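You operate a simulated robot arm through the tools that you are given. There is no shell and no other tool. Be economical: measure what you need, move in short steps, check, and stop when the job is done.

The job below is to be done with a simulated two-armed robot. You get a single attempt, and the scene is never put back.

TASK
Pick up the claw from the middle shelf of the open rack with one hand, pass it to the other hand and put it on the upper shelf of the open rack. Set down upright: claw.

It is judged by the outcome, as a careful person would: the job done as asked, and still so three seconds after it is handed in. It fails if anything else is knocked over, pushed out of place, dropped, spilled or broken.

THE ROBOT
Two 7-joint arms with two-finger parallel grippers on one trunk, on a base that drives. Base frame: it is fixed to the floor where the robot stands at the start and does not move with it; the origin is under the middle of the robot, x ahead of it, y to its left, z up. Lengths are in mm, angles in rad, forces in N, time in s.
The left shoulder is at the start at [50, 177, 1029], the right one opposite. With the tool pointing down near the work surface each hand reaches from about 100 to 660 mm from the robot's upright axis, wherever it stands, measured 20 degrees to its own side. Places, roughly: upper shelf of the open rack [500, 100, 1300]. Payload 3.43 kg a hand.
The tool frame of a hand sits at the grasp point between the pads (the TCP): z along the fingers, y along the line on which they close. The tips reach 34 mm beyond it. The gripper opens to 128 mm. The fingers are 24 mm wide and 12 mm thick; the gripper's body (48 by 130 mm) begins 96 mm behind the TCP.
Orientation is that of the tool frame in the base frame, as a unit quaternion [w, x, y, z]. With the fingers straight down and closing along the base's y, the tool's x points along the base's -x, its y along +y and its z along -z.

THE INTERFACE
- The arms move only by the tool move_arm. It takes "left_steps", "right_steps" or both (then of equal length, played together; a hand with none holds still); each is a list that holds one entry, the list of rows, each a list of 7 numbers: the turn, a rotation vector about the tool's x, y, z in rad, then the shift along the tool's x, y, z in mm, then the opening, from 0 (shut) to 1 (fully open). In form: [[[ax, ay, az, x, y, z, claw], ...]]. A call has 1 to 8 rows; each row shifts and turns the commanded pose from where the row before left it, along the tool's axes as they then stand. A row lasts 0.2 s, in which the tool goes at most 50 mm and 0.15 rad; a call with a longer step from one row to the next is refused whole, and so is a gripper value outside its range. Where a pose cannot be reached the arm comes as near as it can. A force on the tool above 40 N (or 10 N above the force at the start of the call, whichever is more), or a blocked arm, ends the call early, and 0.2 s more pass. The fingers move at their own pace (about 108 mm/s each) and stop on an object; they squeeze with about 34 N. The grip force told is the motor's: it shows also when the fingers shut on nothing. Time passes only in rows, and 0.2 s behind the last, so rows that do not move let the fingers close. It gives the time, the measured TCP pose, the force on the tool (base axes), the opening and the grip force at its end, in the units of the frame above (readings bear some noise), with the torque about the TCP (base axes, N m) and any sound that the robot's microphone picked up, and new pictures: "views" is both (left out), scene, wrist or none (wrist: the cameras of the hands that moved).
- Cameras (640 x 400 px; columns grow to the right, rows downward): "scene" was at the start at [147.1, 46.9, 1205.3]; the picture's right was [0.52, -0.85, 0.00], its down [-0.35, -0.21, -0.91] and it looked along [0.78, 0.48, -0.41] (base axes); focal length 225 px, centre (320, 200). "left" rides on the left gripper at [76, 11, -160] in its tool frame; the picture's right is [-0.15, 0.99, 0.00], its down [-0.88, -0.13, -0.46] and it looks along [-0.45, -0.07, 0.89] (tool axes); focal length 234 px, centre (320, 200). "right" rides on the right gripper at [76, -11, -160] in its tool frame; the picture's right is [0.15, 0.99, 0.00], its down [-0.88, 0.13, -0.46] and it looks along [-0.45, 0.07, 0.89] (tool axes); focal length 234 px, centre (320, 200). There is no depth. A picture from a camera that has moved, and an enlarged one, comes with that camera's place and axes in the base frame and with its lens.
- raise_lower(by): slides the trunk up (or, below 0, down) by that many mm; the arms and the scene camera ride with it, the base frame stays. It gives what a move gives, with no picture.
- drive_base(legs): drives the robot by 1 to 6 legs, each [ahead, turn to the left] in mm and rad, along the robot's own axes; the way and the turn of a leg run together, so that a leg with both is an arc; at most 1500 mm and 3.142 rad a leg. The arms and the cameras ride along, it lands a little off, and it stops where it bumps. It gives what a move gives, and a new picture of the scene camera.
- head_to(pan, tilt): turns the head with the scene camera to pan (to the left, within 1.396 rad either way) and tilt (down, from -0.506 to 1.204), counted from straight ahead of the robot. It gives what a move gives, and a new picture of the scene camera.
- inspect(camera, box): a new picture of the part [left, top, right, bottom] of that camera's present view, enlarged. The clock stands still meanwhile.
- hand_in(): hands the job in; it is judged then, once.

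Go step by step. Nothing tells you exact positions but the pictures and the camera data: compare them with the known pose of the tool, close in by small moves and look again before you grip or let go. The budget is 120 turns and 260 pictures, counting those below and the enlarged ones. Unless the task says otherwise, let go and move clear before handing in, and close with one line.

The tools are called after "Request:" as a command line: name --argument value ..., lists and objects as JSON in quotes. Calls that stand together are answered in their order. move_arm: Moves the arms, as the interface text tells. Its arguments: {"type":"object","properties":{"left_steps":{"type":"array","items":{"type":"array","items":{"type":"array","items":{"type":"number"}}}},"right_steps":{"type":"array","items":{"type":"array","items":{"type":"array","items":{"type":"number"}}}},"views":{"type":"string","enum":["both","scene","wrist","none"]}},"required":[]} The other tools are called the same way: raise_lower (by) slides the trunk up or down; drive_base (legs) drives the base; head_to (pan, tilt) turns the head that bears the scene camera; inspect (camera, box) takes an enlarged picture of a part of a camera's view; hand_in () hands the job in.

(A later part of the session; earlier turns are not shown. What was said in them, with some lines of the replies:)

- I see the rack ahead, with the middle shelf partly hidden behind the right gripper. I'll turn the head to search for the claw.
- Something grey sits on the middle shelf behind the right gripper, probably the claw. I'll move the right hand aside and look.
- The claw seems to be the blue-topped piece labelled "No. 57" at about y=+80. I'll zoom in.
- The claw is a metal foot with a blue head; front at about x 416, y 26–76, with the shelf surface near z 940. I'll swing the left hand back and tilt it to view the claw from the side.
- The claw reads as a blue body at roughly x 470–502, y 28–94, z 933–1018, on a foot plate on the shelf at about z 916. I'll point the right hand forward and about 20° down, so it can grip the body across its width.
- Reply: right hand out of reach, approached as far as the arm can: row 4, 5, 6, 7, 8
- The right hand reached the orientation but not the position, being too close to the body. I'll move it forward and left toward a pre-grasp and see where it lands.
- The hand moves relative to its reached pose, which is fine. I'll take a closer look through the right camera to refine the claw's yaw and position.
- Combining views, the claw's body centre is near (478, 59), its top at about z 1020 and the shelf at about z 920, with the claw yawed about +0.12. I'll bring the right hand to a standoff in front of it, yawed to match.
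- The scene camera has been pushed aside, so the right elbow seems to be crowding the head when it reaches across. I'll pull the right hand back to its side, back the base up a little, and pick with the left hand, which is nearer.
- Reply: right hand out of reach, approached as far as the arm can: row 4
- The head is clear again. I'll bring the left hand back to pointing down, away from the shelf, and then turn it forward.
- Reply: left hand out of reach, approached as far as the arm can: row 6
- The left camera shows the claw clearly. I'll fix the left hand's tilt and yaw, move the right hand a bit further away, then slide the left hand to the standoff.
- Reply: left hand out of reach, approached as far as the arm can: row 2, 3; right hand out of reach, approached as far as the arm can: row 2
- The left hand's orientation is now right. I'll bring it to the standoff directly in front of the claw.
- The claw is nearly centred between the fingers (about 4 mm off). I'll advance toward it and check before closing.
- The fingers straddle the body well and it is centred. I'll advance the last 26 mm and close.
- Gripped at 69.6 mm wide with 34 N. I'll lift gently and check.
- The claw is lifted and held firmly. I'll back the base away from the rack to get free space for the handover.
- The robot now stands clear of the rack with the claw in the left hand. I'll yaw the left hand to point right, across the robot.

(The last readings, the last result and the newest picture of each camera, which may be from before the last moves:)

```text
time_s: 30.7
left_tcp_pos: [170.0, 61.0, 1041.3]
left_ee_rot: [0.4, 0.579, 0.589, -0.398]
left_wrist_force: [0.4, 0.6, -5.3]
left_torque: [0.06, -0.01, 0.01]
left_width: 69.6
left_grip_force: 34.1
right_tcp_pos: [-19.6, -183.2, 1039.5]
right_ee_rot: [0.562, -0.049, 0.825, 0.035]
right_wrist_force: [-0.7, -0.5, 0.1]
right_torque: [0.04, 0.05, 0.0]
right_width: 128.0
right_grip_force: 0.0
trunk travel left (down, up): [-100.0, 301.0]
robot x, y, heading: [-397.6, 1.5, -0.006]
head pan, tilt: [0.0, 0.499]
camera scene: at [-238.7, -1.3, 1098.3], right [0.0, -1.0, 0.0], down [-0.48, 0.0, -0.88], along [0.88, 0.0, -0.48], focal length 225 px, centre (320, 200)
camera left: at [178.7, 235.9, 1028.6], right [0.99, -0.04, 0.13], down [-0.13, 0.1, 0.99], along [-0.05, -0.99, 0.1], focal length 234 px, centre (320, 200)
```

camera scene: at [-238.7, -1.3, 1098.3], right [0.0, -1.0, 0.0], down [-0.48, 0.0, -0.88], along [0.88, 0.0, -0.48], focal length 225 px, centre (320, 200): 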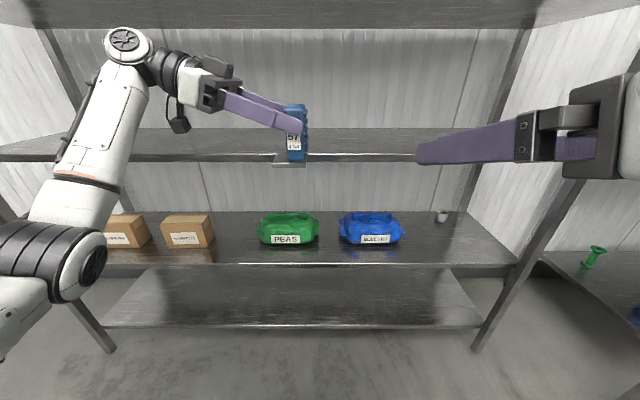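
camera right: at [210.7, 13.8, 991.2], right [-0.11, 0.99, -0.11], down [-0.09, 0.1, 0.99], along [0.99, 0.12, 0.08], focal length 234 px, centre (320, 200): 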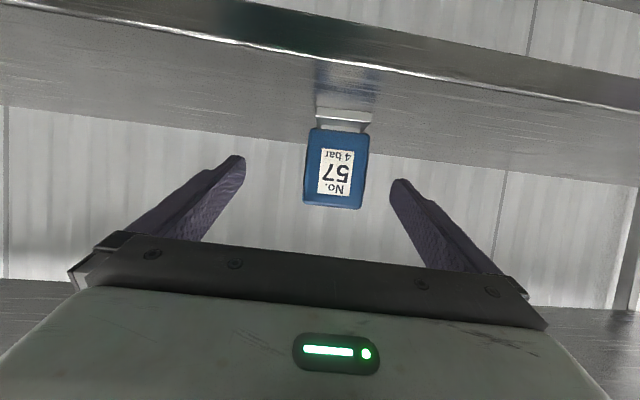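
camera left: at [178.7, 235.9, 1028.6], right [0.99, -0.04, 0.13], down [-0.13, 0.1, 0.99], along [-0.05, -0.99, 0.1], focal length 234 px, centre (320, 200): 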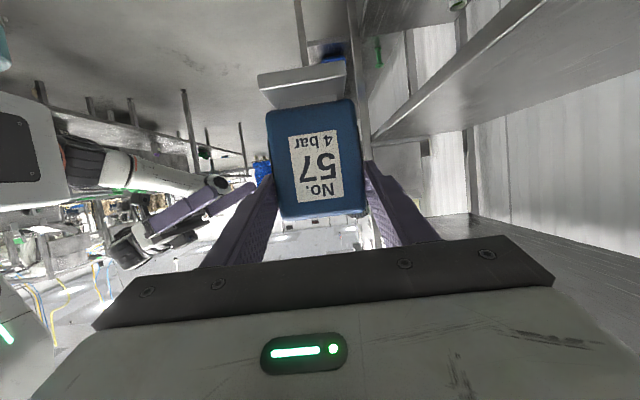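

The claw now faces across the robot and is still upright, so the right hand can take its lower half from the opposite side. I'll bring the right hand forward, level it, and yaw it to point left.

Request:
move_arm --right_steps '[[[0, 0, 0, -5.3, -5.7, 38, 1], [0, 0, 0, -5.3, -5.7, 38, 1], [0, 0, 0, -5.3, -5.7, 38, 1], [0, 0, 0, -5.3, -5.7, 38, 1], [0, 0, 0, -5.3, -5.7, 38, 1], [0, -0.123, 0, 0, 0, 0, 1], [0, -0.123, 0, 0, 0, 0, 1], [0, -0.123, 0, 0, 0, 0, 1]]]' --views "none"

Request:
move_arm --right_steps '[[[-0.145, 0, 0, 0, 0, 0, 1], [-0.145, 0, 0, 0, 0, 0, 1], [-0.145, 0, 0, 0, 0, 0, 1], [-0.145, 0, 0, 0, 0, 0, 1], [-0.145, 0, 0, 0, 0, 0, 1], [-0.145, 0, 0, 0, 0, 0, 1], [-0.145, 0, 0, 0, 0, 0, 1], [0, 0, 0, 0, 0, 0, 1]]]' --views "scene"

```text
time_s: 32.5
left_tcp_pos: [169.8, 60.8, 1039.8]
left_ee_rot: [0.399, 0.579, 0.59, -0.397]
left_wrist_force: [-0.9, 0.0, -5.6]
left_torque: [0.04, 0.01, 0.01]
left_width: 69.8
left_grip_force: 34.2
right_tcp_pos: [168.5, -191.0, 997.0]
right_ee_rot: [0.702, -0.043, 0.709, 0.043]
right_wrist_force: [-0.9, 0.3, 0.0]
right_torque: [-0.03, -0.02, -0.02]
right_width: 128.0
right_grip_force: 0.0
trunk travel left (down, up): [-100.0, 301.0]
robot x, y, heading: [-400.1, 2.6, -0.003]
head pan, tilt: [0.0, 0.499]
```

```text
time_s: 34.3
left_tcp_pos: [170.6, 58.7, 1039.7]
left_ee_rot: [0.399, 0.579, 0.589, -0.398]
left_wrist_force: [-0.9, 0.3, -4.9]
left_torque: [0.1, -0.02, 0.02]
left_width: 69.7
left_grip_force: 34.0
right_tcp_pos: [175.4, -172.4, 999.5]
right_ee_rot: [0.618, -0.356, 0.596, 0.37]
right_wrist_force: [0.4, 0.9, -0.9]
right_torque: [0.03, 0.01, 0.0]
right_width: 127.9
right_grip_force: 0.0
right hand out of reach, approached as far as the arm can: row 5
trunk travel left (down, up): [-100.0, 301.0]
robot x, y, heading: [-401.6, -3.7, -0.001]
head pan, tilt: [0.0, 0.499]
camera scene: at [-238.7, -1.3, 1098.3], right [0.0, -1.0, 0.0], down [-0.48, 0.0, -0.88], along [0.88, 0.0, -0.48], focal length 225 px, centre (320, 200)
```

scene: 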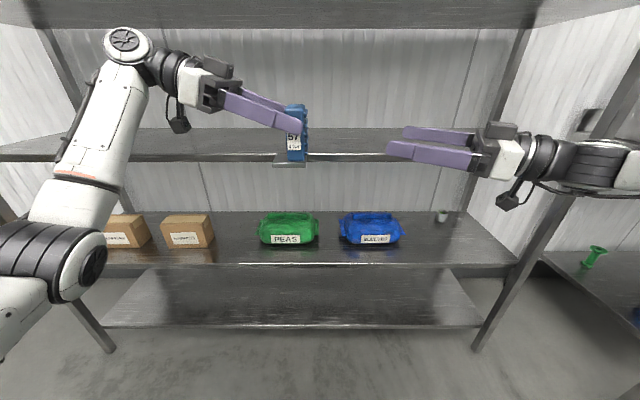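

The right hand is about two thirds of the way round. I'll finish the yaw while edging it toward the claw at the lower height.

Request:
move_arm --right_steps '[[[-0.126, 0.01, 0, 1, 10.5, 23, 1], [-0.126, 0.01, 0, 1, 7.5, 24, 1], [-0.126, 0.01, 0, 1, 4.3, 24.6, 1], [-0.126, 0.01, 0, 1, 1.3, 25, 1], [0, 0, 0, 0, 0, 0, 1]]]' --views "both"

```text
time_s: 35.5
left_tcp_pos: [170.6, 59.3, 1039.8]
left_ee_rot: [0.399, 0.578, 0.59, -0.398]
left_wrist_force: [0.0, 0.2, -4.8]
left_torque: [0.07, 0.0, 0.02]
left_width: 69.5
left_grip_force: 33.8
right_tcp_pos: [184.1, -71.1, 997.0]
right_ee_rot: [-0.497, 0.506, -0.496, -0.5]
right_wrist_force: [0.0, 0.7, 0.1]
right_torque: [0.02, 0.02, 0.02]
right_width: 128.0
right_grip_force: 0.1
trunk travel left (down, up): [-100.0, 301.0]
robot x, y, heading: [-399.8, -1.3, 0.001]
head pan, tilt: [0.0, 0.499]
camera scene: at [-238.7, -1.2, 1098.3], right [0.0, -1.0, 0.0], down [-0.48, 0.0, -0.88], along [0.88, 0.0, -0.48], focal length 225 px, centre (320, 200)
camera right: at [196.3, -230.9, 920.9], right [-0.99, -0.01, -0.15], down [-0.13, -0.45, 0.88], along [-0.08, 0.89, 0.45], focal length 234 px, centre (320, 200)
```

scene: 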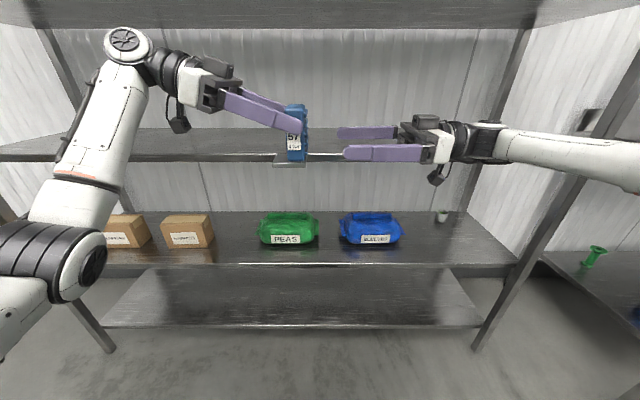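
right: 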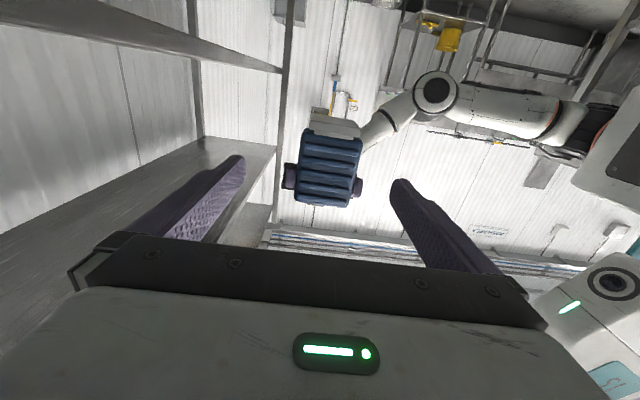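

Request:
inspect --camera "right" --box '[240, 90, 440, 215]'

Request:
inspect --camera "scene" --box '[200, 80, 440, 200]'

```text
3.20 times, centred on (340, 152) of right
camera zoom: at [196.3, -230.9, 920.9], right [-0.99, -0.01, -0.15], down [-0.13, -0.45, 0.88], along [-0.08, 0.89, 0.45], focal length 749 px, centre (256, 352)
```

zoom: 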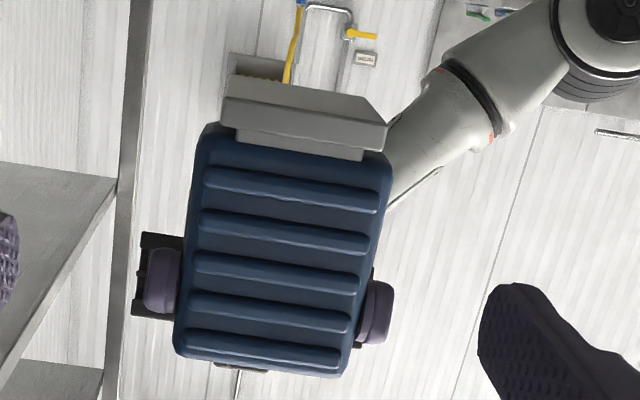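

```text
2.67 times, centred on (320, 140) of scene
camera zoom: at [-238.7, -1.2, 1098.3], right [0.0, -1.0, 0.0], down [-0.48, 0.0, -0.88], along [0.88, 0.0, -0.48], focal length 599 px, centre (320, 360)
```

zoom: 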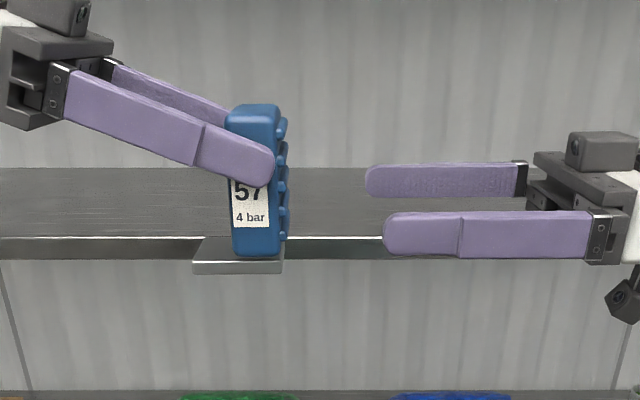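

Alignment is close: I need about 13 mm sideways, then a 95 mm advance, with the right fingers passing below the left ones. I'll advance most of the way and look.

Request:
move_arm --right_steps '[[[0, 0, 0, 0, 13, 0, 1], [0, 0, 0, 0, 0, 24, 1], [0, 0, 0, 0, 0, 24, 1], [0, 0, 0, 0, 0, 24, 1], [0, 0, 0, 0, 0, 23, 1], [0, 0, 0, 0, 0, 0, 1]]]' --views "wrist"

Request:
inspect --camera "scene" --box '[200, 80, 440, 200]'

```text
time_s: 36.9
left_tcp_pos: [170.9, 59.7, 1040.1]
left_ee_rot: [0.4, 0.578, 0.59, -0.397]
left_wrist_force: [0.0, 0.1, -5.0]
left_torque: [0.06, -0.04, -0.02]
left_width: 69.6
left_grip_force: 34.0
right_tcp_pos: [167.8, 24.7, 994.6]
right_ee_rot: [-0.499, 0.505, -0.497, -0.499]
right_wrist_force: [-0.1, -0.7, 0.1]
right_torque: [0.01, 0.02, 0.01]
right_width: 128.1
right_grip_force: 0.1
trunk travel left (down, up): [-100.0, 301.0]
robot x, y, heading: [-397.6, 5.1, 0.0]
head pan, tilt: [0.0, 0.499]
camera right: at [182.0, -135.4, 919.0], right [-0.99, -0.01, -0.15], down [-0.13, -0.45, 0.88], along [-0.08, 0.89, 0.45], focal length 234 px, centre (320, 200)
```

right: 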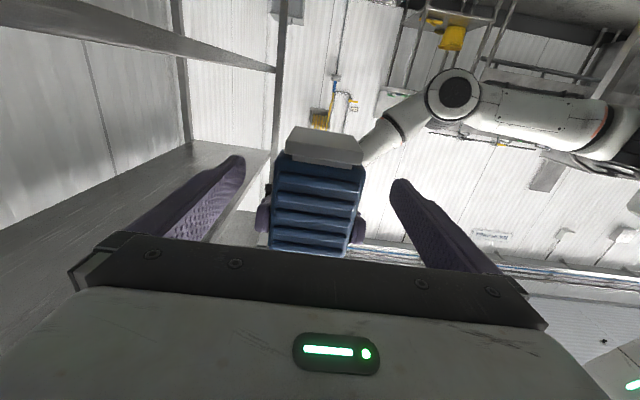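

```text
2.67 times, centred on (320, 140) of scene
camera zoom: at [-238.7, -1.3, 1098.3], right [0.0, -1.0, 0.0], down [-0.48, 0.0, -0.88], along [0.88, 0.0, -0.48], focal length 599 px, centre (320, 360)
```

zoom: 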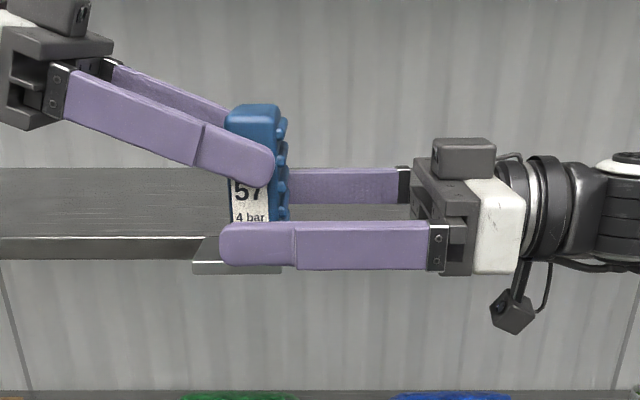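

The right fingers sit around the lower half, clear of the left fingers. I'll make a small correction and close.

Request:
move_arm --right_steps '[[[0, 0, 0, -3, -2, 0, 1], [0, 0, 0, 0, 0, 0, 0.65], [0, 0, 0, 0, 0, 0, 0.6], [0, 0, 0, 0, 0, 0, 0.55], [0, 0, 0, 0, 0, 0, 0.5], [0, 0, 0, 0, 0, 0, 0.4], [0, 0, 0, 0, 0, 0, 0.2], [0, 0, 0, 0, 0, 0, 0]]]' --views "wrist"

Request:
inspect --camera "scene" --box '[200, 80, 440, 200]'

```text
time_s: 38.7
left_tcp_pos: [170.6, 60.0, 1040.3]
left_ee_rot: [0.399, 0.579, 0.59, -0.397]
left_wrist_force: [-0.2, 1.2, -5.7]
left_torque: [0.16, -0.43, -0.48]
left_width: 69.9
left_grip_force: 34.2
right_tcp_pos: [170.5, 24.5, 997.4]
right_ee_rot: [-0.498, 0.506, -0.497, -0.5]
right_wrist_force: [1.4, -1.2, 0.3]
right_torque: [-0.02, 0.45, 0.48]
right_width: 69.7
right_grip_force: 34.7
trunk travel left (down, up): [-100.0, 301.0]
robot x, y, heading: [-398.2, -1.4, -0.0]
head pan, tilt: [0.0, 0.499]
camera right: at [183.9, -136.2, 922.4], right [-0.99, -0.01, -0.15], down [-0.13, -0.45, 0.88], along [-0.08, 0.89, 0.45], focal length 234 px, centre (320, 200)
```

right: 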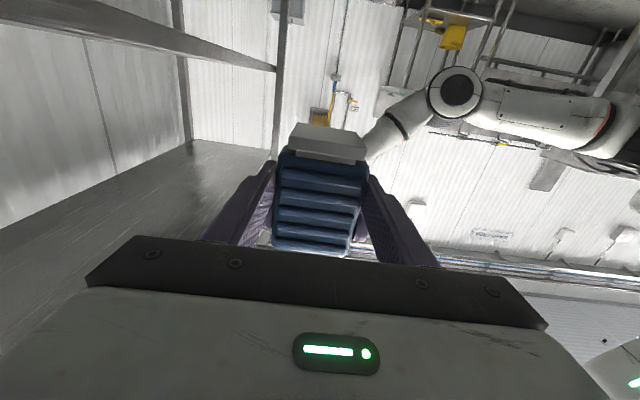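

```text
2.67 times, centred on (320, 140) of scene
camera zoom: at [-238.8, -1.3, 1098.3], right [0.0, -1.0, 0.0], down [-0.48, 0.0, -0.88], along [0.88, 0.0, -0.48], focal length 599 px, centre (320, 360)
```

zoom: 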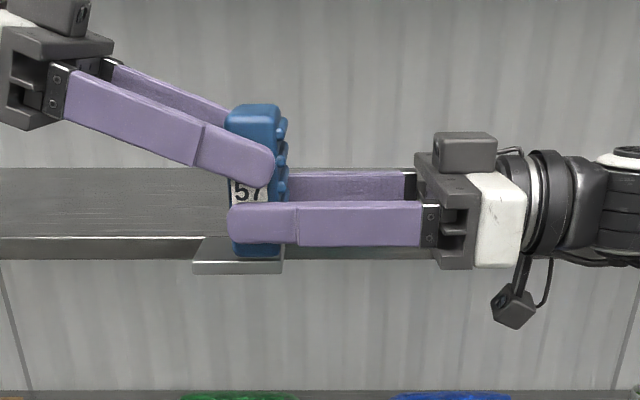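

Both hands grip the claw squarely. I'll open the left hand and back it straight out along its fingers.

Request:
move_arm --left_steps '[[[0, 0, 0, 0, 0, 0, 0.7], [0, 0, 0, 0, 0, 0, 1], [0, 0, 0, 0, 0, 0, 1], [0, 0, 0, 0, 0, -25, 1], [0, 0, 0, 0, 0, -35, 1], [0, 0, 0, 0, 0, -40, 1], [0, 0, 0, 0, 0, -40, 1], [0, 0, 0, 0, 0, 0, 1]]]' --views "scene"

```text
time_s: 40.5
left_tcp_pos: [169.1, 192.5, 1094.0]
left_ee_rot: [0.399, 0.579, 0.59, -0.397]
left_wrist_force: [-0.2, -0.1, 0.0]
left_torque: [-0.03, 0.04, 0.01]
left_width: 128.1
left_grip_force: 0.0
right_tcp_pos: [170.4, 22.9, 997.5]
right_ee_rot: [-0.498, 0.506, -0.497, -0.499]
right_wrist_force: [0.5, 0.9, -0.1]
right_torque: [-0.11, 0.0, -0.03]
right_width: 69.7
right_grip_force: 34.4
trunk travel left (down, up): [-100.0, 301.0]
robot x, y, heading: [-396.9, 1.2, -0.003]
head pan, tilt: [0.0, 0.499]
camera scene: at [-238.8, -1.3, 1098.3], right [0.0, -1.0, 0.0], down [-0.48, 0.0, -0.88], along [0.88, 0.0, -0.48], focal length 225 px, centre (320, 200)
```

scene: 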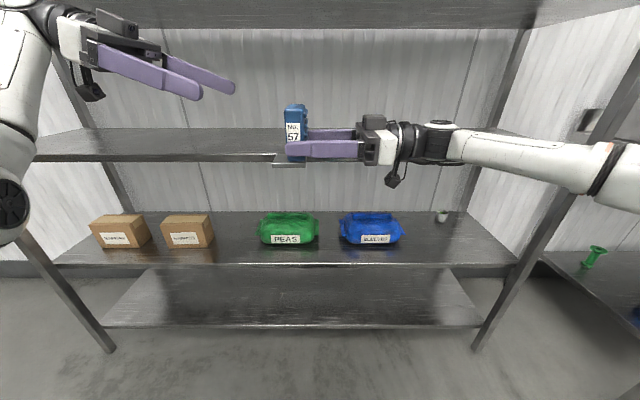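

The right hand holds the claw and the left is clear. I'll yaw the right hand back to pointing forward while shifting it to the right, and draw the left hand further off.

Request:
move_arm --right_steps '[[[0.143, 0, 0, 0, 0, -15, 0], [0.143, 0, 0, 0, -2, -15, 0], [0.143, 0, 0, 0, -4, -14, 0], [0.143, 0, 0, 0, -6, -13, 0], [0.143, 0, 0, 0, -8, -12, 0], [0.143, 0, 0, 0, -10, -10, 0], [0.143, 0, 0, 0, -12, -8, 0], [0.143, 0, 0, 0, -13, -6, 0]]]' --left_steps '[[[0, 0, 0, 0, 0, -20, 1], [0, 0, 0, 0, 0, -20, 1], [0, 0, 0, 0, 0, -20, 1], [0, 0, 0, 0, 0, -20, 1], [0, 0, 0, 0, 0, 0, 1], [0, 0, 0, 0, 0, 0, 1], [0, 0, 0, 0, 0, 0, 1], [0, 0, 0, 0, 0, 0, 1]]]' --views "none"

Request:
move_arm --right_steps '[[[0.143, 0, 0, 0, -14, -4, 0], [0.143, 0, 0, 0, -15, -2, 0], [0.143, 0, 0, 0, -15, 0, 0], [0, 0, 0, 0, 0, 0, 0]]]' --views "both"

```text
time_s: 42.3
left_tcp_pos: [164.2, 230.5, 1105.1]
left_ee_rot: [0.398, 0.58, 0.589, -0.398]
left_wrist_force: [0.0, 0.8, -0.5]
left_torque: [0.03, 0.03, -0.01]
left_width: 128.0
left_grip_force: 0.1
left hand out of reach, approached as far as the arm can: row 2, 3, 4
right_tcp_pos: [175.3, -92.9, 999.8]
right_ee_rot: [0.693, -0.155, 0.688, 0.15]
right_wrist_force: [-0.2, 0.1, -4.9]
right_torque: [-0.05, 0.12, -0.01]
right_width: 69.6
right_grip_force: 34.8
trunk travel left (down, up): [-100.0, 301.0]
robot x, y, heading: [-399.7, -0.3, -0.002]
head pan, tilt: [0.0, 0.499]
```

```text
time_s: 43.3
left_tcp_pos: [164.6, 229.3, 1105.7]
left_ee_rot: [0.398, 0.58, 0.589, -0.398]
left_wrist_force: [-0.6, 0.7, 0.2]
left_torque: [0.0, 0.01, 0.02]
left_width: 127.9
left_grip_force: 0.1
right_tcp_pos: [186.1, -149.7, 1005.0]
right_ee_rot: [0.706, -0.025, 0.708, 0.021]
right_wrist_force: [-0.1, 0.7, -4.7]
right_torque: [0.02, 0.14, 0.02]
right_width: 69.5
right_grip_force: 33.8
right hand out of reach, approached as far as the arm can: row 1, 2
trunk travel left (down, up): [-100.0, 301.0]
robot x, y, heading: [-397.5, 0.4, -0.004]
head pan, tilt: [0.0, 0.499]
camera scene: at [-238.8, -1.3, 1098.3], right [0.0, -1.0, 0.0], down [-0.48, 0.0, -0.88], along [0.88, 0.0, -0.48], focal length 225 px, centre (320, 200)
camera right: at [26.9, -172.3, 929.1], right [-0.07, 0.99, -0.15], down [-0.46, 0.11, 0.88], along [0.89, 0.13, 0.45], focal length 234 px, centre (320, 200)
```

scene: 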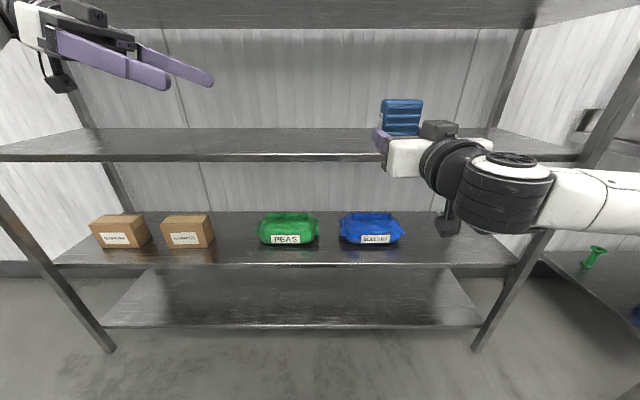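
right: 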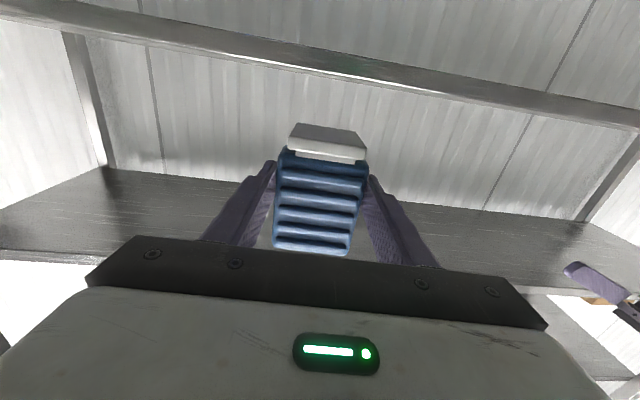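

The claw is held forward in the right hand. I'll raise the trunk to see the upper shelf.

Request:
raise_lower --by 290

Request:
head_to --pan -0.1 --tilt 0.35

```text
time_s: 46.2
left_tcp_pos: [163.8, 230.1, 1395.1]
left_ee_rot: [0.397, 0.58, 0.589, -0.399]
left_wrist_force: [-0.2, 1.0, 0.2]
left_torque: [0.0, 0.0, -0.05]
left_width: 127.9
left_grip_force: 0.0
right_tcp_pos: [185.5, -150.1, 1294.8]
right_ee_rot: [0.706, -0.026, 0.708, 0.021]
right_wrist_force: [0.3, -0.4, -4.6]
right_torque: [0.0, 0.09, 0.03]
right_width: 69.8
right_grip_force: 33.8
trunk travel left (down, up): [-390.0, 11.0]
robot x, y, heading: [-394.9, -1.4, 0.001]
head pan, tilt: [0.0, 0.499]
```

```text
time_s: 46.9
left_tcp_pos: [162.8, 229.6, 1395.4]
left_ee_rot: [0.398, 0.58, 0.589, -0.398]
left_wrist_force: [-0.7, 0.6, 0.2]
left_torque: [-0.01, 0.0, -0.01]
left_width: 128.0
left_grip_force: 0.1
right_tcp_pos: [186.5, -149.4, 1294.9]
right_ee_rot: [0.705, -0.028, 0.708, 0.021]
right_wrist_force: [-0.1, 0.0, -5.0]
right_torque: [-0.01, 0.16, 0.02]
right_width: 69.8
right_grip_force: 33.9
trunk travel left (down, up): [-390.0, 11.0]
robot x, y, heading: [-397.8, -1.0, 0.001]
head pan, tilt: [-0.099, 0.351]
camera scene: at [-236.9, -10.7, 1402.0], right [-0.1, -0.99, 0.0], down [-0.34, 0.03, -0.94], along [0.93, -0.09, -0.34], focal length 225 px, centre (320, 200)
```

scene: 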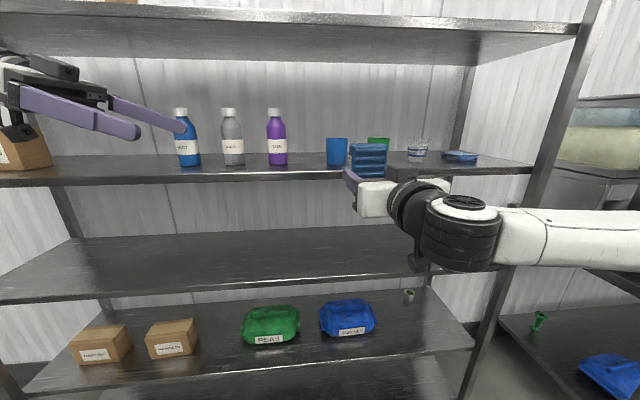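

Request:
inspect --camera "scene" --box '[160, 90, 480, 200]'

Request:
inspect --camera "scene" --box '[0, 90, 200, 200]'

```text
2.00 times, centred on (320, 145) of scene
camera zoom: at [-236.9, -10.7, 1402.0], right [-0.1, -0.99, 0.0], down [-0.34, 0.03, -0.94], along [0.93, -0.09, -0.34], focal length 449 px, centre (320, 310)
```

zoom: 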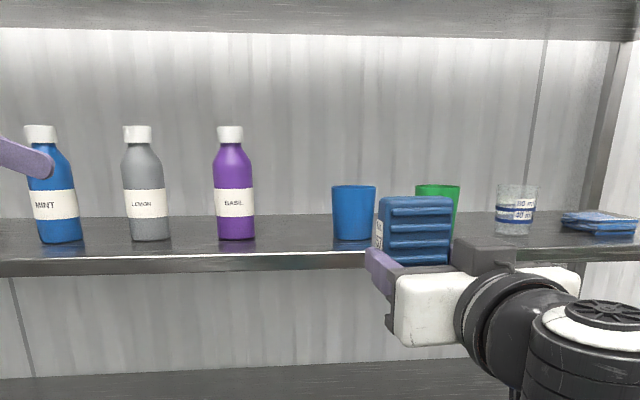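

```text
3.20 times, centred on (100, 145) of scene
camera zoom: at [-236.9, -10.7, 1402.0], right [-0.1, -0.99, 0.0], down [-0.34, 0.03, -0.94], along [0.93, -0.09, -0.34], focal length 719 px, centre (1024, 376)
```

zoom: 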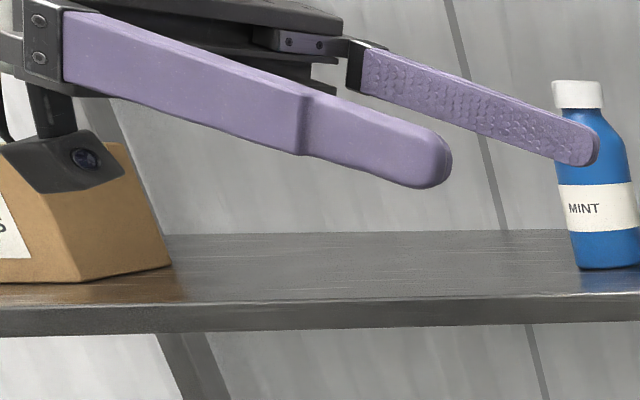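

The upper shelf surface is at about z 1267 with its edge near x 350. There's a roughly 120 mm gap between the basil bottle and the blue cup centred at y≈-36, with clear space in front. I'll pull the left hand well back and line the right hand up with that gap, higher.

Request:
move_arm --left_steps '[[[0, 0, 0, 26.7, -34.7, -12.9, 1], [0, 0, 0, 26.7, -34.7, -12.9, 1], [0, 0, 0, 26.7, -34.7, -12.9, 1], [0, 0, 0, 26.7, -34.7, -12.9, 1], [0, 0, 0, 26.7, -34.7, -12.9, 1], [0, 0, 0, 26.7, -34.7, -12.9, 1], [0, 0, 0, 26.7, -34.7, -12.9, 1], [0, 0, 0, 26.7, -34.7, -12.9, 1]]]' --right_steps '[[[0.0086, 0, 0, -4.4, 14.2, 0, 0], [0.0086, 0, 0, -4.4, 14.2, 0, 0], [0.0086, 0, 0, -4.4, 14.2, 0, 0], [0.0086, 0, 0, -4.4, 14.2, 0, 0], [0.0086, 0, 0, -4.4, 14.2, 0, 0], [0.0086, 0, 0, -4.4, 14.2, 0, 0], [0.0086, 0, 0, -4.4, 14.2, 0, 0], [0.0086, 0, 0, -4.4, 14.2, 0, 0]]]' --views "scene"

```text
time_s: 48.7
left_tcp_pos: [-119.5, 401.8, 1236.4]
left_ee_rot: [0.399, 0.581, 0.587, -0.397]
left_wrist_force: [0.4, 0.3, -0.3]
left_torque: [-0.05, -0.04, 0.01]
left_width: 128.3
left_grip_force: 0.0
right_tcp_pos: [179.9, -36.0, 1330.9]
right_ee_rot: [0.707, -0.003, 0.707, -0.003]
right_wrist_force: [-1.1, 0.6, -4.0]
right_torque: [-0.02, 0.13, -0.02]
right_width: 69.6
right_grip_force: 34.2
trunk travel left (down, up): [-390.0, 11.0]
robot x, y, heading: [-400.1, -3.2, 0.001]
head pan, tilt: [-0.099, 0.351]
camera scene: at [-238.2, -10.0, 1402.2], right [-0.1, -0.99, 0.0], down [-0.34, 0.03, -0.94], along [0.93, -0.09, -0.34], focal length 225 px, centre (320, 200)
```

scene: 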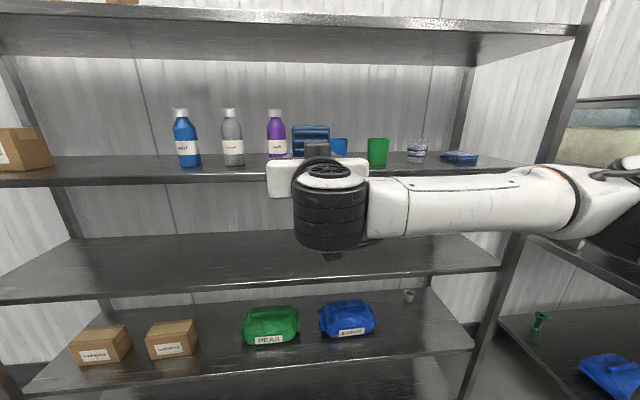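

Both hands are where I want them. I'll check the gap through the right wrist camera before driving in.

Request:
inspect --camera "right" --box '[0, 0, 640, 400]'

Request:
inspect --camera "scene" --box '[240, 95, 400, 195]'

```text
1.00 times, centred on (320, 200) of right (not enlarged: the box is as wide or as high as the picture)
camera zoom: at [19.8, -47.0, 1254.3], right [0.0, 0.99, -0.16], down [-0.45, 0.14, 0.88], along [0.89, 0.07, 0.45], focal length 234 px, centre (320, 200)
```

zoom: 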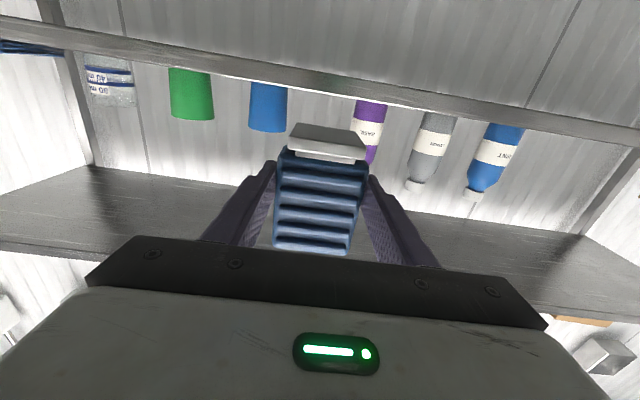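

```text
4.00 times, centred on (320, 145) of scene
camera zoom: at [-238.2, -10.0, 1402.2], right [-0.1, -0.99, 0.0], down [-0.34, 0.03, -0.94], along [0.93, -0.09, -0.34], focal length 899 px, centre (320, 420)
```

zoom: 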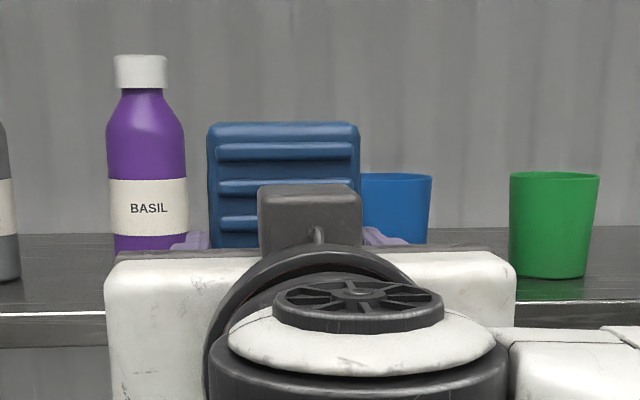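

The gap is confirmed, centred near y≈-40, and the claw rides above shelf level. I'll drive forward 190 mm.

Request:
drive_base --legs '[[190, 0]]'

Request:
inspect --camera "right" --box '[0, 0, 640, 400]'

```text
time_s: 50.3
left_tcp_pos: [69.4, 401.5, 1235.4]
left_ee_rot: [0.398, 0.58, 0.589, -0.398]
left_wrist_force: [-0.4, 0.1, 0.3]
left_torque: [-0.01, 0.0, -0.04]
left_width: 128.1
left_grip_force: 0.0
right_tcp_pos: [368.0, -35.3, 1329.5]
right_ee_rot: [0.706, -0.003, 0.708, -0.001]
right_wrist_force: [0.6, 0.9, -5.3]
right_torque: [0.02, 0.09, -0.02]
right_width: 69.6
right_grip_force: 34.2
trunk travel left (down, up): [-390.0, 11.0]
robot x, y, heading: [-210.8, -0.4, 0.005]
head pan, tilt: [-0.099, 0.351]
camera scene: at [-49.4, -10.3, 1401.9], right [-0.1, -1.0, 0.0], down [-0.34, 0.03, -0.94], along [0.93, -0.09, -0.34], focal length 225 px, centre (320, 200)
```

scene: 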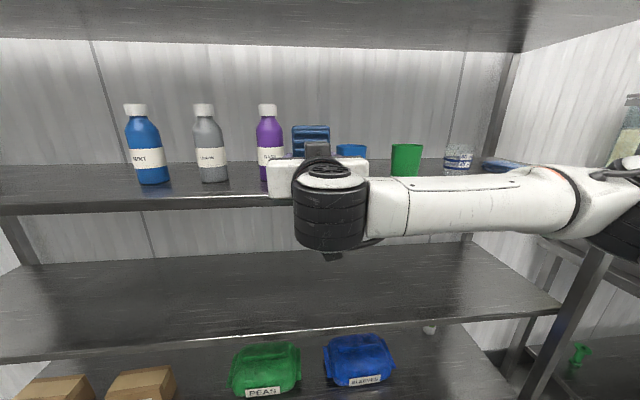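

```text
1.00 times, centred on (320, 200) of right (not enlarged: the box is as wide or as high as the picture)
camera zoom: at [208.4, -46.9, 1253.4], right [0.0, 0.99, -0.15], down [-0.45, 0.14, 0.88], along [0.89, 0.07, 0.45], focal length 234 px, centre (320, 200)
```

zoom: 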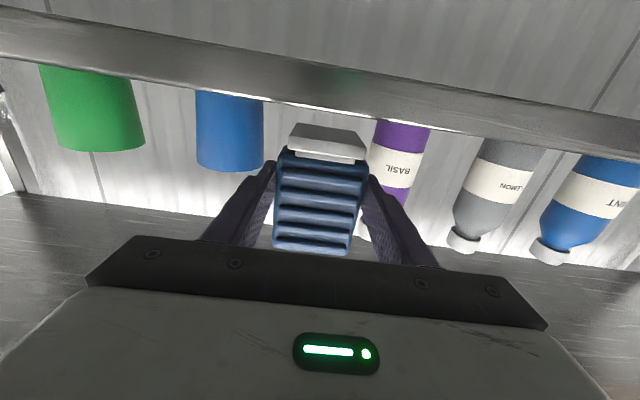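

The lateral fit looks good, with a gap of about y -106 to 23. I'll nudge forward 17 mm and right 5 mm, lower partway, and look.

Request:
move_arm --right_steps '[[[0, 0, 0, 0, -5, 9, 0], [0, 0, 0, 0, 0, 8, 0], [0, 0, 0, 7, 0, 0, 0], [0, 0, 0, 7, 0, 0, 0], [0, 0, 0, 0, 0, 0, 0]]]' --views "both"

Request:
inspect --camera "scene" --box '[240, 95, 400, 205]'

```text
time_s: 51.5
left_tcp_pos: [67.3, 400.9, 1236.8]
left_ee_rot: [0.399, 0.579, 0.589, -0.398]
left_wrist_force: [-0.3, 0.1, 0.2]
left_torque: [-0.03, 0.0, 0.0]
left_width: 127.8
left_grip_force: 0.0
right_tcp_pos: [383.6, -39.7, 1316.0]
right_ee_rot: [0.706, -0.003, 0.708, -0.002]
right_wrist_force: [0.7, -1.2, -5.9]
right_torque: [-0.03, 0.11, -0.01]
right_width: 69.5
right_grip_force: 34.0
trunk travel left (down, up): [-390.0, 11.0]
robot x, y, heading: [-209.9, 1.8, -0.001]
head pan, tilt: [-0.099, 0.351]
camera scene: at [-50.3, -10.3, 1402.0], right [-0.1, -1.0, 0.0], down [-0.34, 0.03, -0.94], along [0.93, -0.09, -0.34], focal length 225 px, centre (320, 200)
camera right: at [225.0, -52.1, 1240.1], right [0.0, 0.99, -0.15], down [-0.45, 0.14, 0.88], along [0.89, 0.07, 0.45], focal length 234 px, centre (320, 200)
```

scene: 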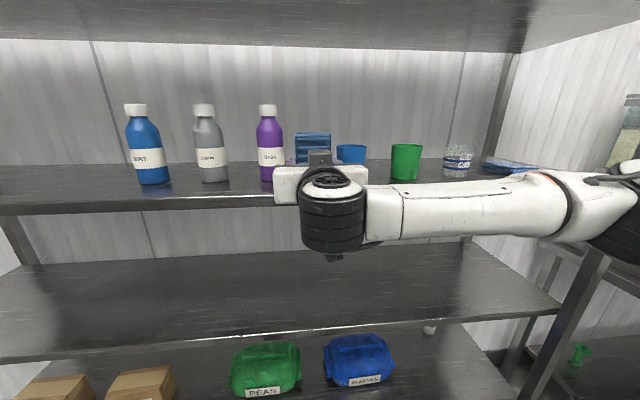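
right: 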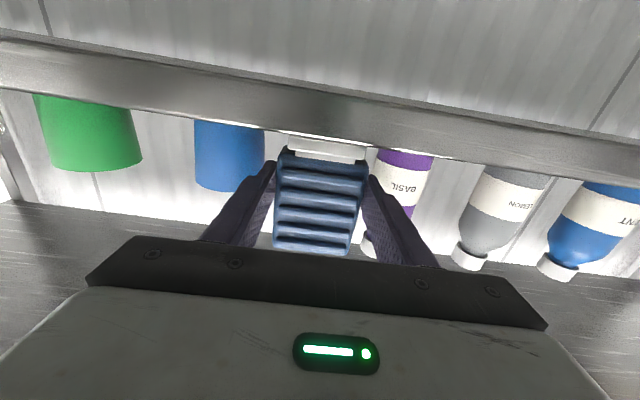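

```text
3.64 times, centred on (320, 150) of scene
camera zoom: at [-50.3, -10.3, 1402.0], right [-0.1, -1.0, 0.0], down [-0.34, 0.03, -0.94], along [0.93, -0.09, -0.34], focal length 817 px, centre (320, 382)
```

zoom: 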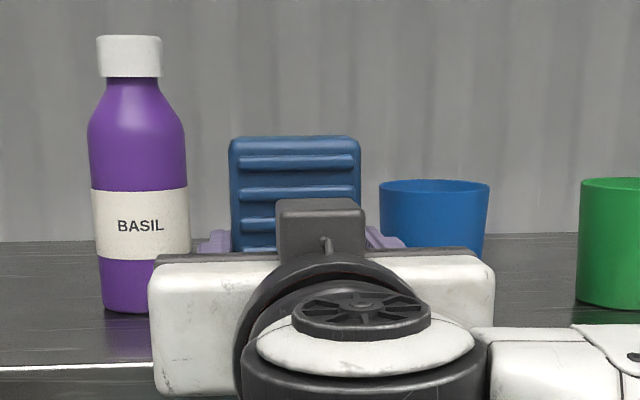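

The plate's near edge should be over the shelf (edge x≈354) and about 10 mm above it. I'll lower in small steps and watch the force.

Request:
move_arm --right_steps '[[[0, 0, 0, 3, 0, 0, 0], [0, 0, 0, 3, 0, 0, 0], [0, 0, 0, 2, 0, 0, 0], [0, 0, 0, 0, 0, 0, 0]]]' --views "wrist"

Request:
inspect --camera "right" --box '[240, 100, 400, 200]'

```text
time_s: 52.5
left_tcp_pos: [67.7, 402.6, 1235.7]
left_ee_rot: [0.398, 0.58, 0.589, -0.398]
left_wrist_force: [0.3, 0.3, 0.1]
left_torque: [-0.02, -0.02, 0.02]
left_width: 127.8
left_grip_force: 0.1
right_tcp_pos: [383.7, -39.9, 1310.0]
right_ee_rot: [0.708, -0.003, 0.707, -0.002]
right_wrist_force: [2.4, 1.3, 2.2]
right_torque: [0.25, 0.04, -0.12]
right_width: 69.7
right_grip_force: 33.4
trunk travel left (down, up): [-390.0, 11.0]
robot x, y, heading: [-210.0, -3.5, 0.004]
head pan, tilt: [-0.099, 0.351]
camera right: at [224.4, -51.9, 1232.6], right [0.0, 0.99, -0.15], down [-0.46, 0.14, 0.88], along [0.89, 0.07, 0.45], focal length 234 px, centre (320, 200)
```

right: 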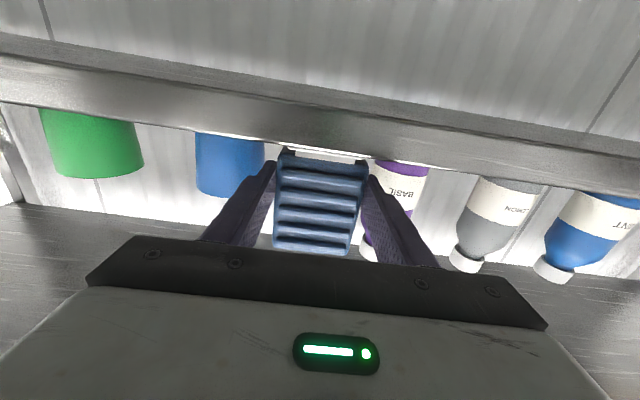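

```text
4.00 times, centred on (320, 150) of right
camera zoom: at [224.4, -51.9, 1232.6], right [0.0, 0.99, -0.15], down [-0.46, 0.14, 0.88], along [0.89, 0.07, 0.45], focal length 937 px, centre (320, 400)
```

zoom: 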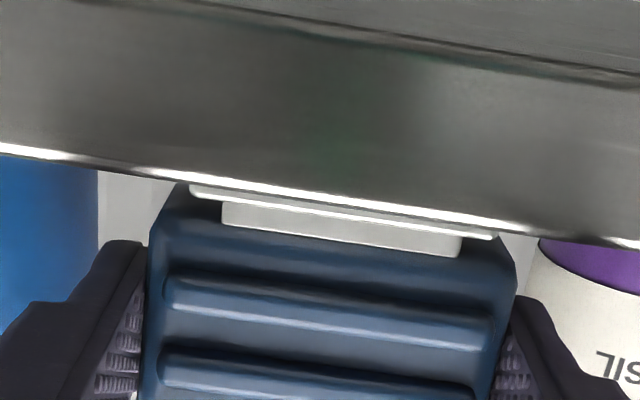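

The force went from -5.9 to +2 N, so the claw is resting on the shelf. I'll settle it 1 mm and open the fingers partway, slowly.

Request:
move_arm --right_steps '[[[0, 0, 0, 1, 0, 0, 0], [0, 0, 0, 0, 0, 0, 0]]]' --views "none"

Request:
move_arm --right_steps '[[[0, 0, 0, 0, 0, 0, 0.56], [0, 0, 0, 0, 0, 0, 0.6], [0, 0, 0, 0, 0, 0, 0.7], [0, 0, 0, 0, 0, 0, 0.78], [0, 0, 0, 0, 0, 0, 0.78]]]' --views "both"

```text
time_s: 53.1
left_tcp_pos: [67.3, 401.7, 1237.2]
left_ee_rot: [0.398, 0.58, 0.589, -0.398]
left_wrist_force: [-0.2, -0.4, 0.5]
left_torque: [-0.01, -0.01, 0.01]
left_width: 128.0
left_grip_force: 0.1
right_tcp_pos: [383.9, -39.7, 1309.0]
right_ee_rot: [0.708, -0.003, 0.706, -0.002]
right_wrist_force: [6.0, 2.1, 11.3]
right_torque: [0.55, -0.1, -0.13]
right_width: 69.8
right_grip_force: 34.0
trunk travel left (down, up): [-390.0, 11.0]
robot x, y, heading: [-211.7, -2.7, 0.002]
head pan, tilt: [-0.099, 0.351]
```

```text
time_s: 54.3
left_tcp_pos: [67.5, 402.2, 1235.9]
left_ee_rot: [0.399, 0.579, 0.59, -0.397]
left_wrist_force: [-0.2, 0.5, 0.2]
left_torque: [0.0, 0.0, -0.02]
left_width: 127.9
left_grip_force: 0.0
right_tcp_pos: [384.0, -40.8, 1305.1]
right_ee_rot: [0.706, -0.003, 0.708, -0.003]
right_wrist_force: [-1.0, 0.1, 0.5]
right_torque: [0.04, -0.01, 0.0]
right_width: 100.0
right_grip_force: 0.0
trunk travel left (down, up): [-390.0, 11.0]
robot x, y, heading: [-213.6, -0.1, 0.003]
head pan, tilt: [-0.099, 0.351]
camera scene: at [-50.8, -10.3, 1402.1], right [-0.1, -1.0, 0.0], down [-0.34, 0.03, -0.94], along [0.93, -0.09, -0.34], focal length 225 px, centre (320, 200)
camera right: at [224.3, -52.2, 1230.6], right [0.0, 0.99, -0.15], down [-0.45, 0.14, 0.88], along [0.89, 0.07, 0.45], focal length 234 px, centre (320, 200)
```

scene: 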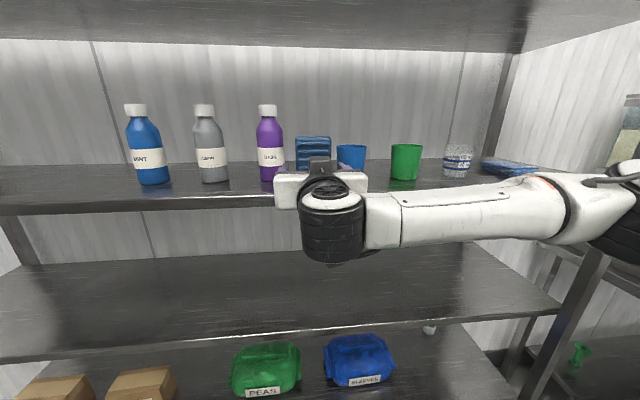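
right: 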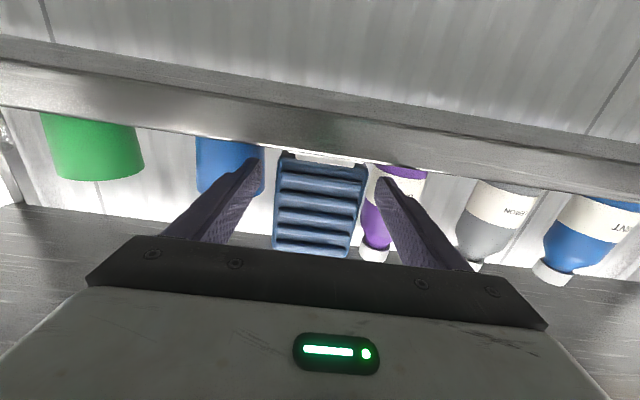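

The claw stands on its own. I'll back the hand straight out.

Request:
move_arm --right_steps '[[[0, 0, 0, 0, 0, -15, 0.78], [0, 0, 0, 0, 0, -25, 0.78], [0, 0, 0, 0, 0, -35, 0.78], [0, 0, 0, 0, 0, -40, 0.78], [0, 0, 0, 0, 0, 0, 0.78]]]' --views "none"

Request:
drive_base --legs '[[-200, 0]]'

Request:
move_arm --right_steps '[[[0, 0, 0, 30, -35, 0, 0.78], [0, 0, 0, 30, -35, 0, 0.78], [0, 0, 0, 30, -35, 0, 0.78], [0, 0, 0, 30, -35, 0, 0.78], [0, 0, 0, 0, 0, 0, 0.78]]]' --views "scene"

Request:
inspect --camera "scene" --box '[160, 90, 480, 200]'

```text
time_s: 55.5
left_tcp_pos: [67.9, 401.4, 1236.8]
left_ee_rot: [0.398, 0.58, 0.589, -0.398]
left_wrist_force: [0.0, -1.1, -0.1]
left_torque: [-0.02, -0.03, -0.04]
left_width: 128.0
left_grip_force: 0.0
right_tcp_pos: [267.4, -38.9, 1307.8]
right_ee_rot: [0.707, -0.003, 0.708, -0.002]
right_wrist_force: [-0.2, -0.8, -0.2]
right_torque: [-0.01, 0.01, -0.03]
right_width: 99.7
right_grip_force: 0.1
trunk travel left (down, up): [-390.0, 11.0]
robot x, y, heading: [-210.6, 2.1, 0.007]
head pan, tilt: [-0.099, 0.351]
```

```text
time_s: 57.1
left_tcp_pos: [-131.4, 401.2, 1235.7]
left_ee_rot: [0.398, 0.581, 0.588, -0.399]
left_wrist_force: [0.8, 1.2, 0.3]
left_torque: [0.05, -0.02, 0.02]
left_width: 128.1
left_grip_force: 0.1
right_tcp_pos: [68.1, -40.7, 1309.1]
right_ee_rot: [0.707, -0.002, 0.707, -0.004]
right_wrist_force: [0.2, 0.3, 0.4]
right_torque: [-0.03, 0.01, -0.03]
right_width: 99.7
right_grip_force: 0.2
trunk travel left (down, up): [-390.0, 11.0]
robot x, y, heading: [-413.0, 2.8, -0.003]
head pan, tilt: [-0.099, 0.351]
camera scene: at [-250.7, -10.7, 1402.2], right [-0.1, -0.99, 0.0], down [-0.34, 0.03, -0.94], along [0.93, -0.1, -0.34], focal length 225 px, centre (320, 200)
```

scene: 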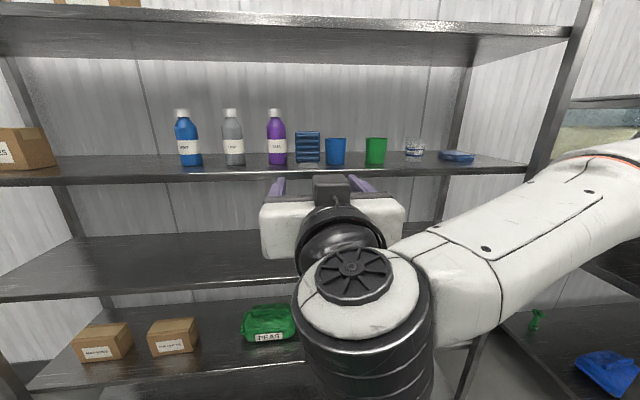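

```text
time_s: 58.3
left_tcp_pos: [-131.3, 401.4, 1235.7]
left_ee_rot: [0.398, 0.581, 0.589, -0.398]
left_wrist_force: [-0.6, 0.3, -0.6]
left_torque: [0.0, 0.01, -0.02]
left_width: 128.0
left_grip_force: 0.0
right_tcp_pos: [84.7, -157.4, 1198.9]
right_ee_rot: [0.706, -0.001, 0.708, -0.005]
right_wrist_force: [0.0, 0.6, 0.2]
right_torque: [0.01, 0.01, -0.02]
right_width: 99.7
right_grip_force: 0.1
right hand out of reach, approached as far as the arm can: row 3, 4
trunk travel left (down, up): [-390.0, 11.0]
robot x, y, heading: [-410.2, 1.0, 0.0]
head pan, tilt: [-0.099, 0.351]
camera scene: at [-250.4, -10.5, 1402.2], right [-0.1, -0.99, 0.0], down [-0.34, 0.03, -0.94], along [0.93, -0.1, -0.34], focal length 225 px, centre (320, 200)
```

scene: 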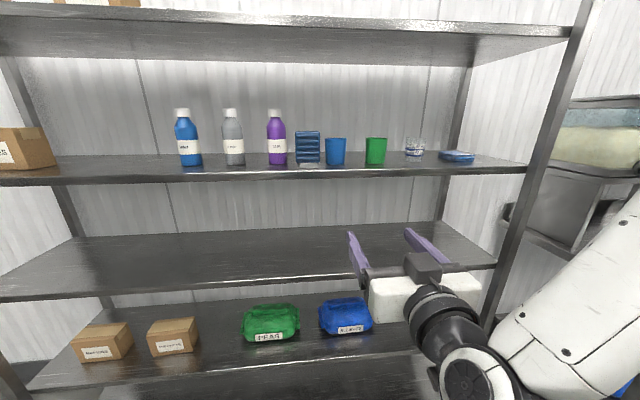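

```text
2.00 times, centred on (320, 145) of scene
camera zoom: at [-250.4, -10.5, 1402.2], right [-0.1, -0.99, 0.0], down [-0.34, 0.03, -0.94], along [0.93, -0.1, -0.34], focal length 449 px, centre (320, 310)
```

zoom: 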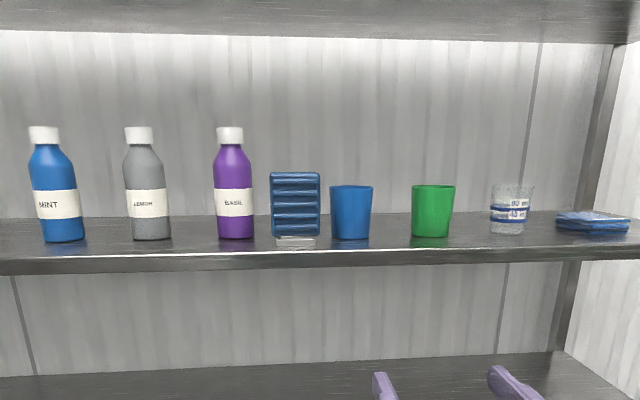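

The claw stands upright on the upper shelf between the basil bottle and the blue cup. Nothing else has moved and both hands are clear, so I'm handing in.

Request:
hand_in

```text
The job is handed in.
```

The claw was picked from the middle shelf with the left hand, passed to the right hand, and set upright on the upper shelf between the basil bottle and the blue cup.
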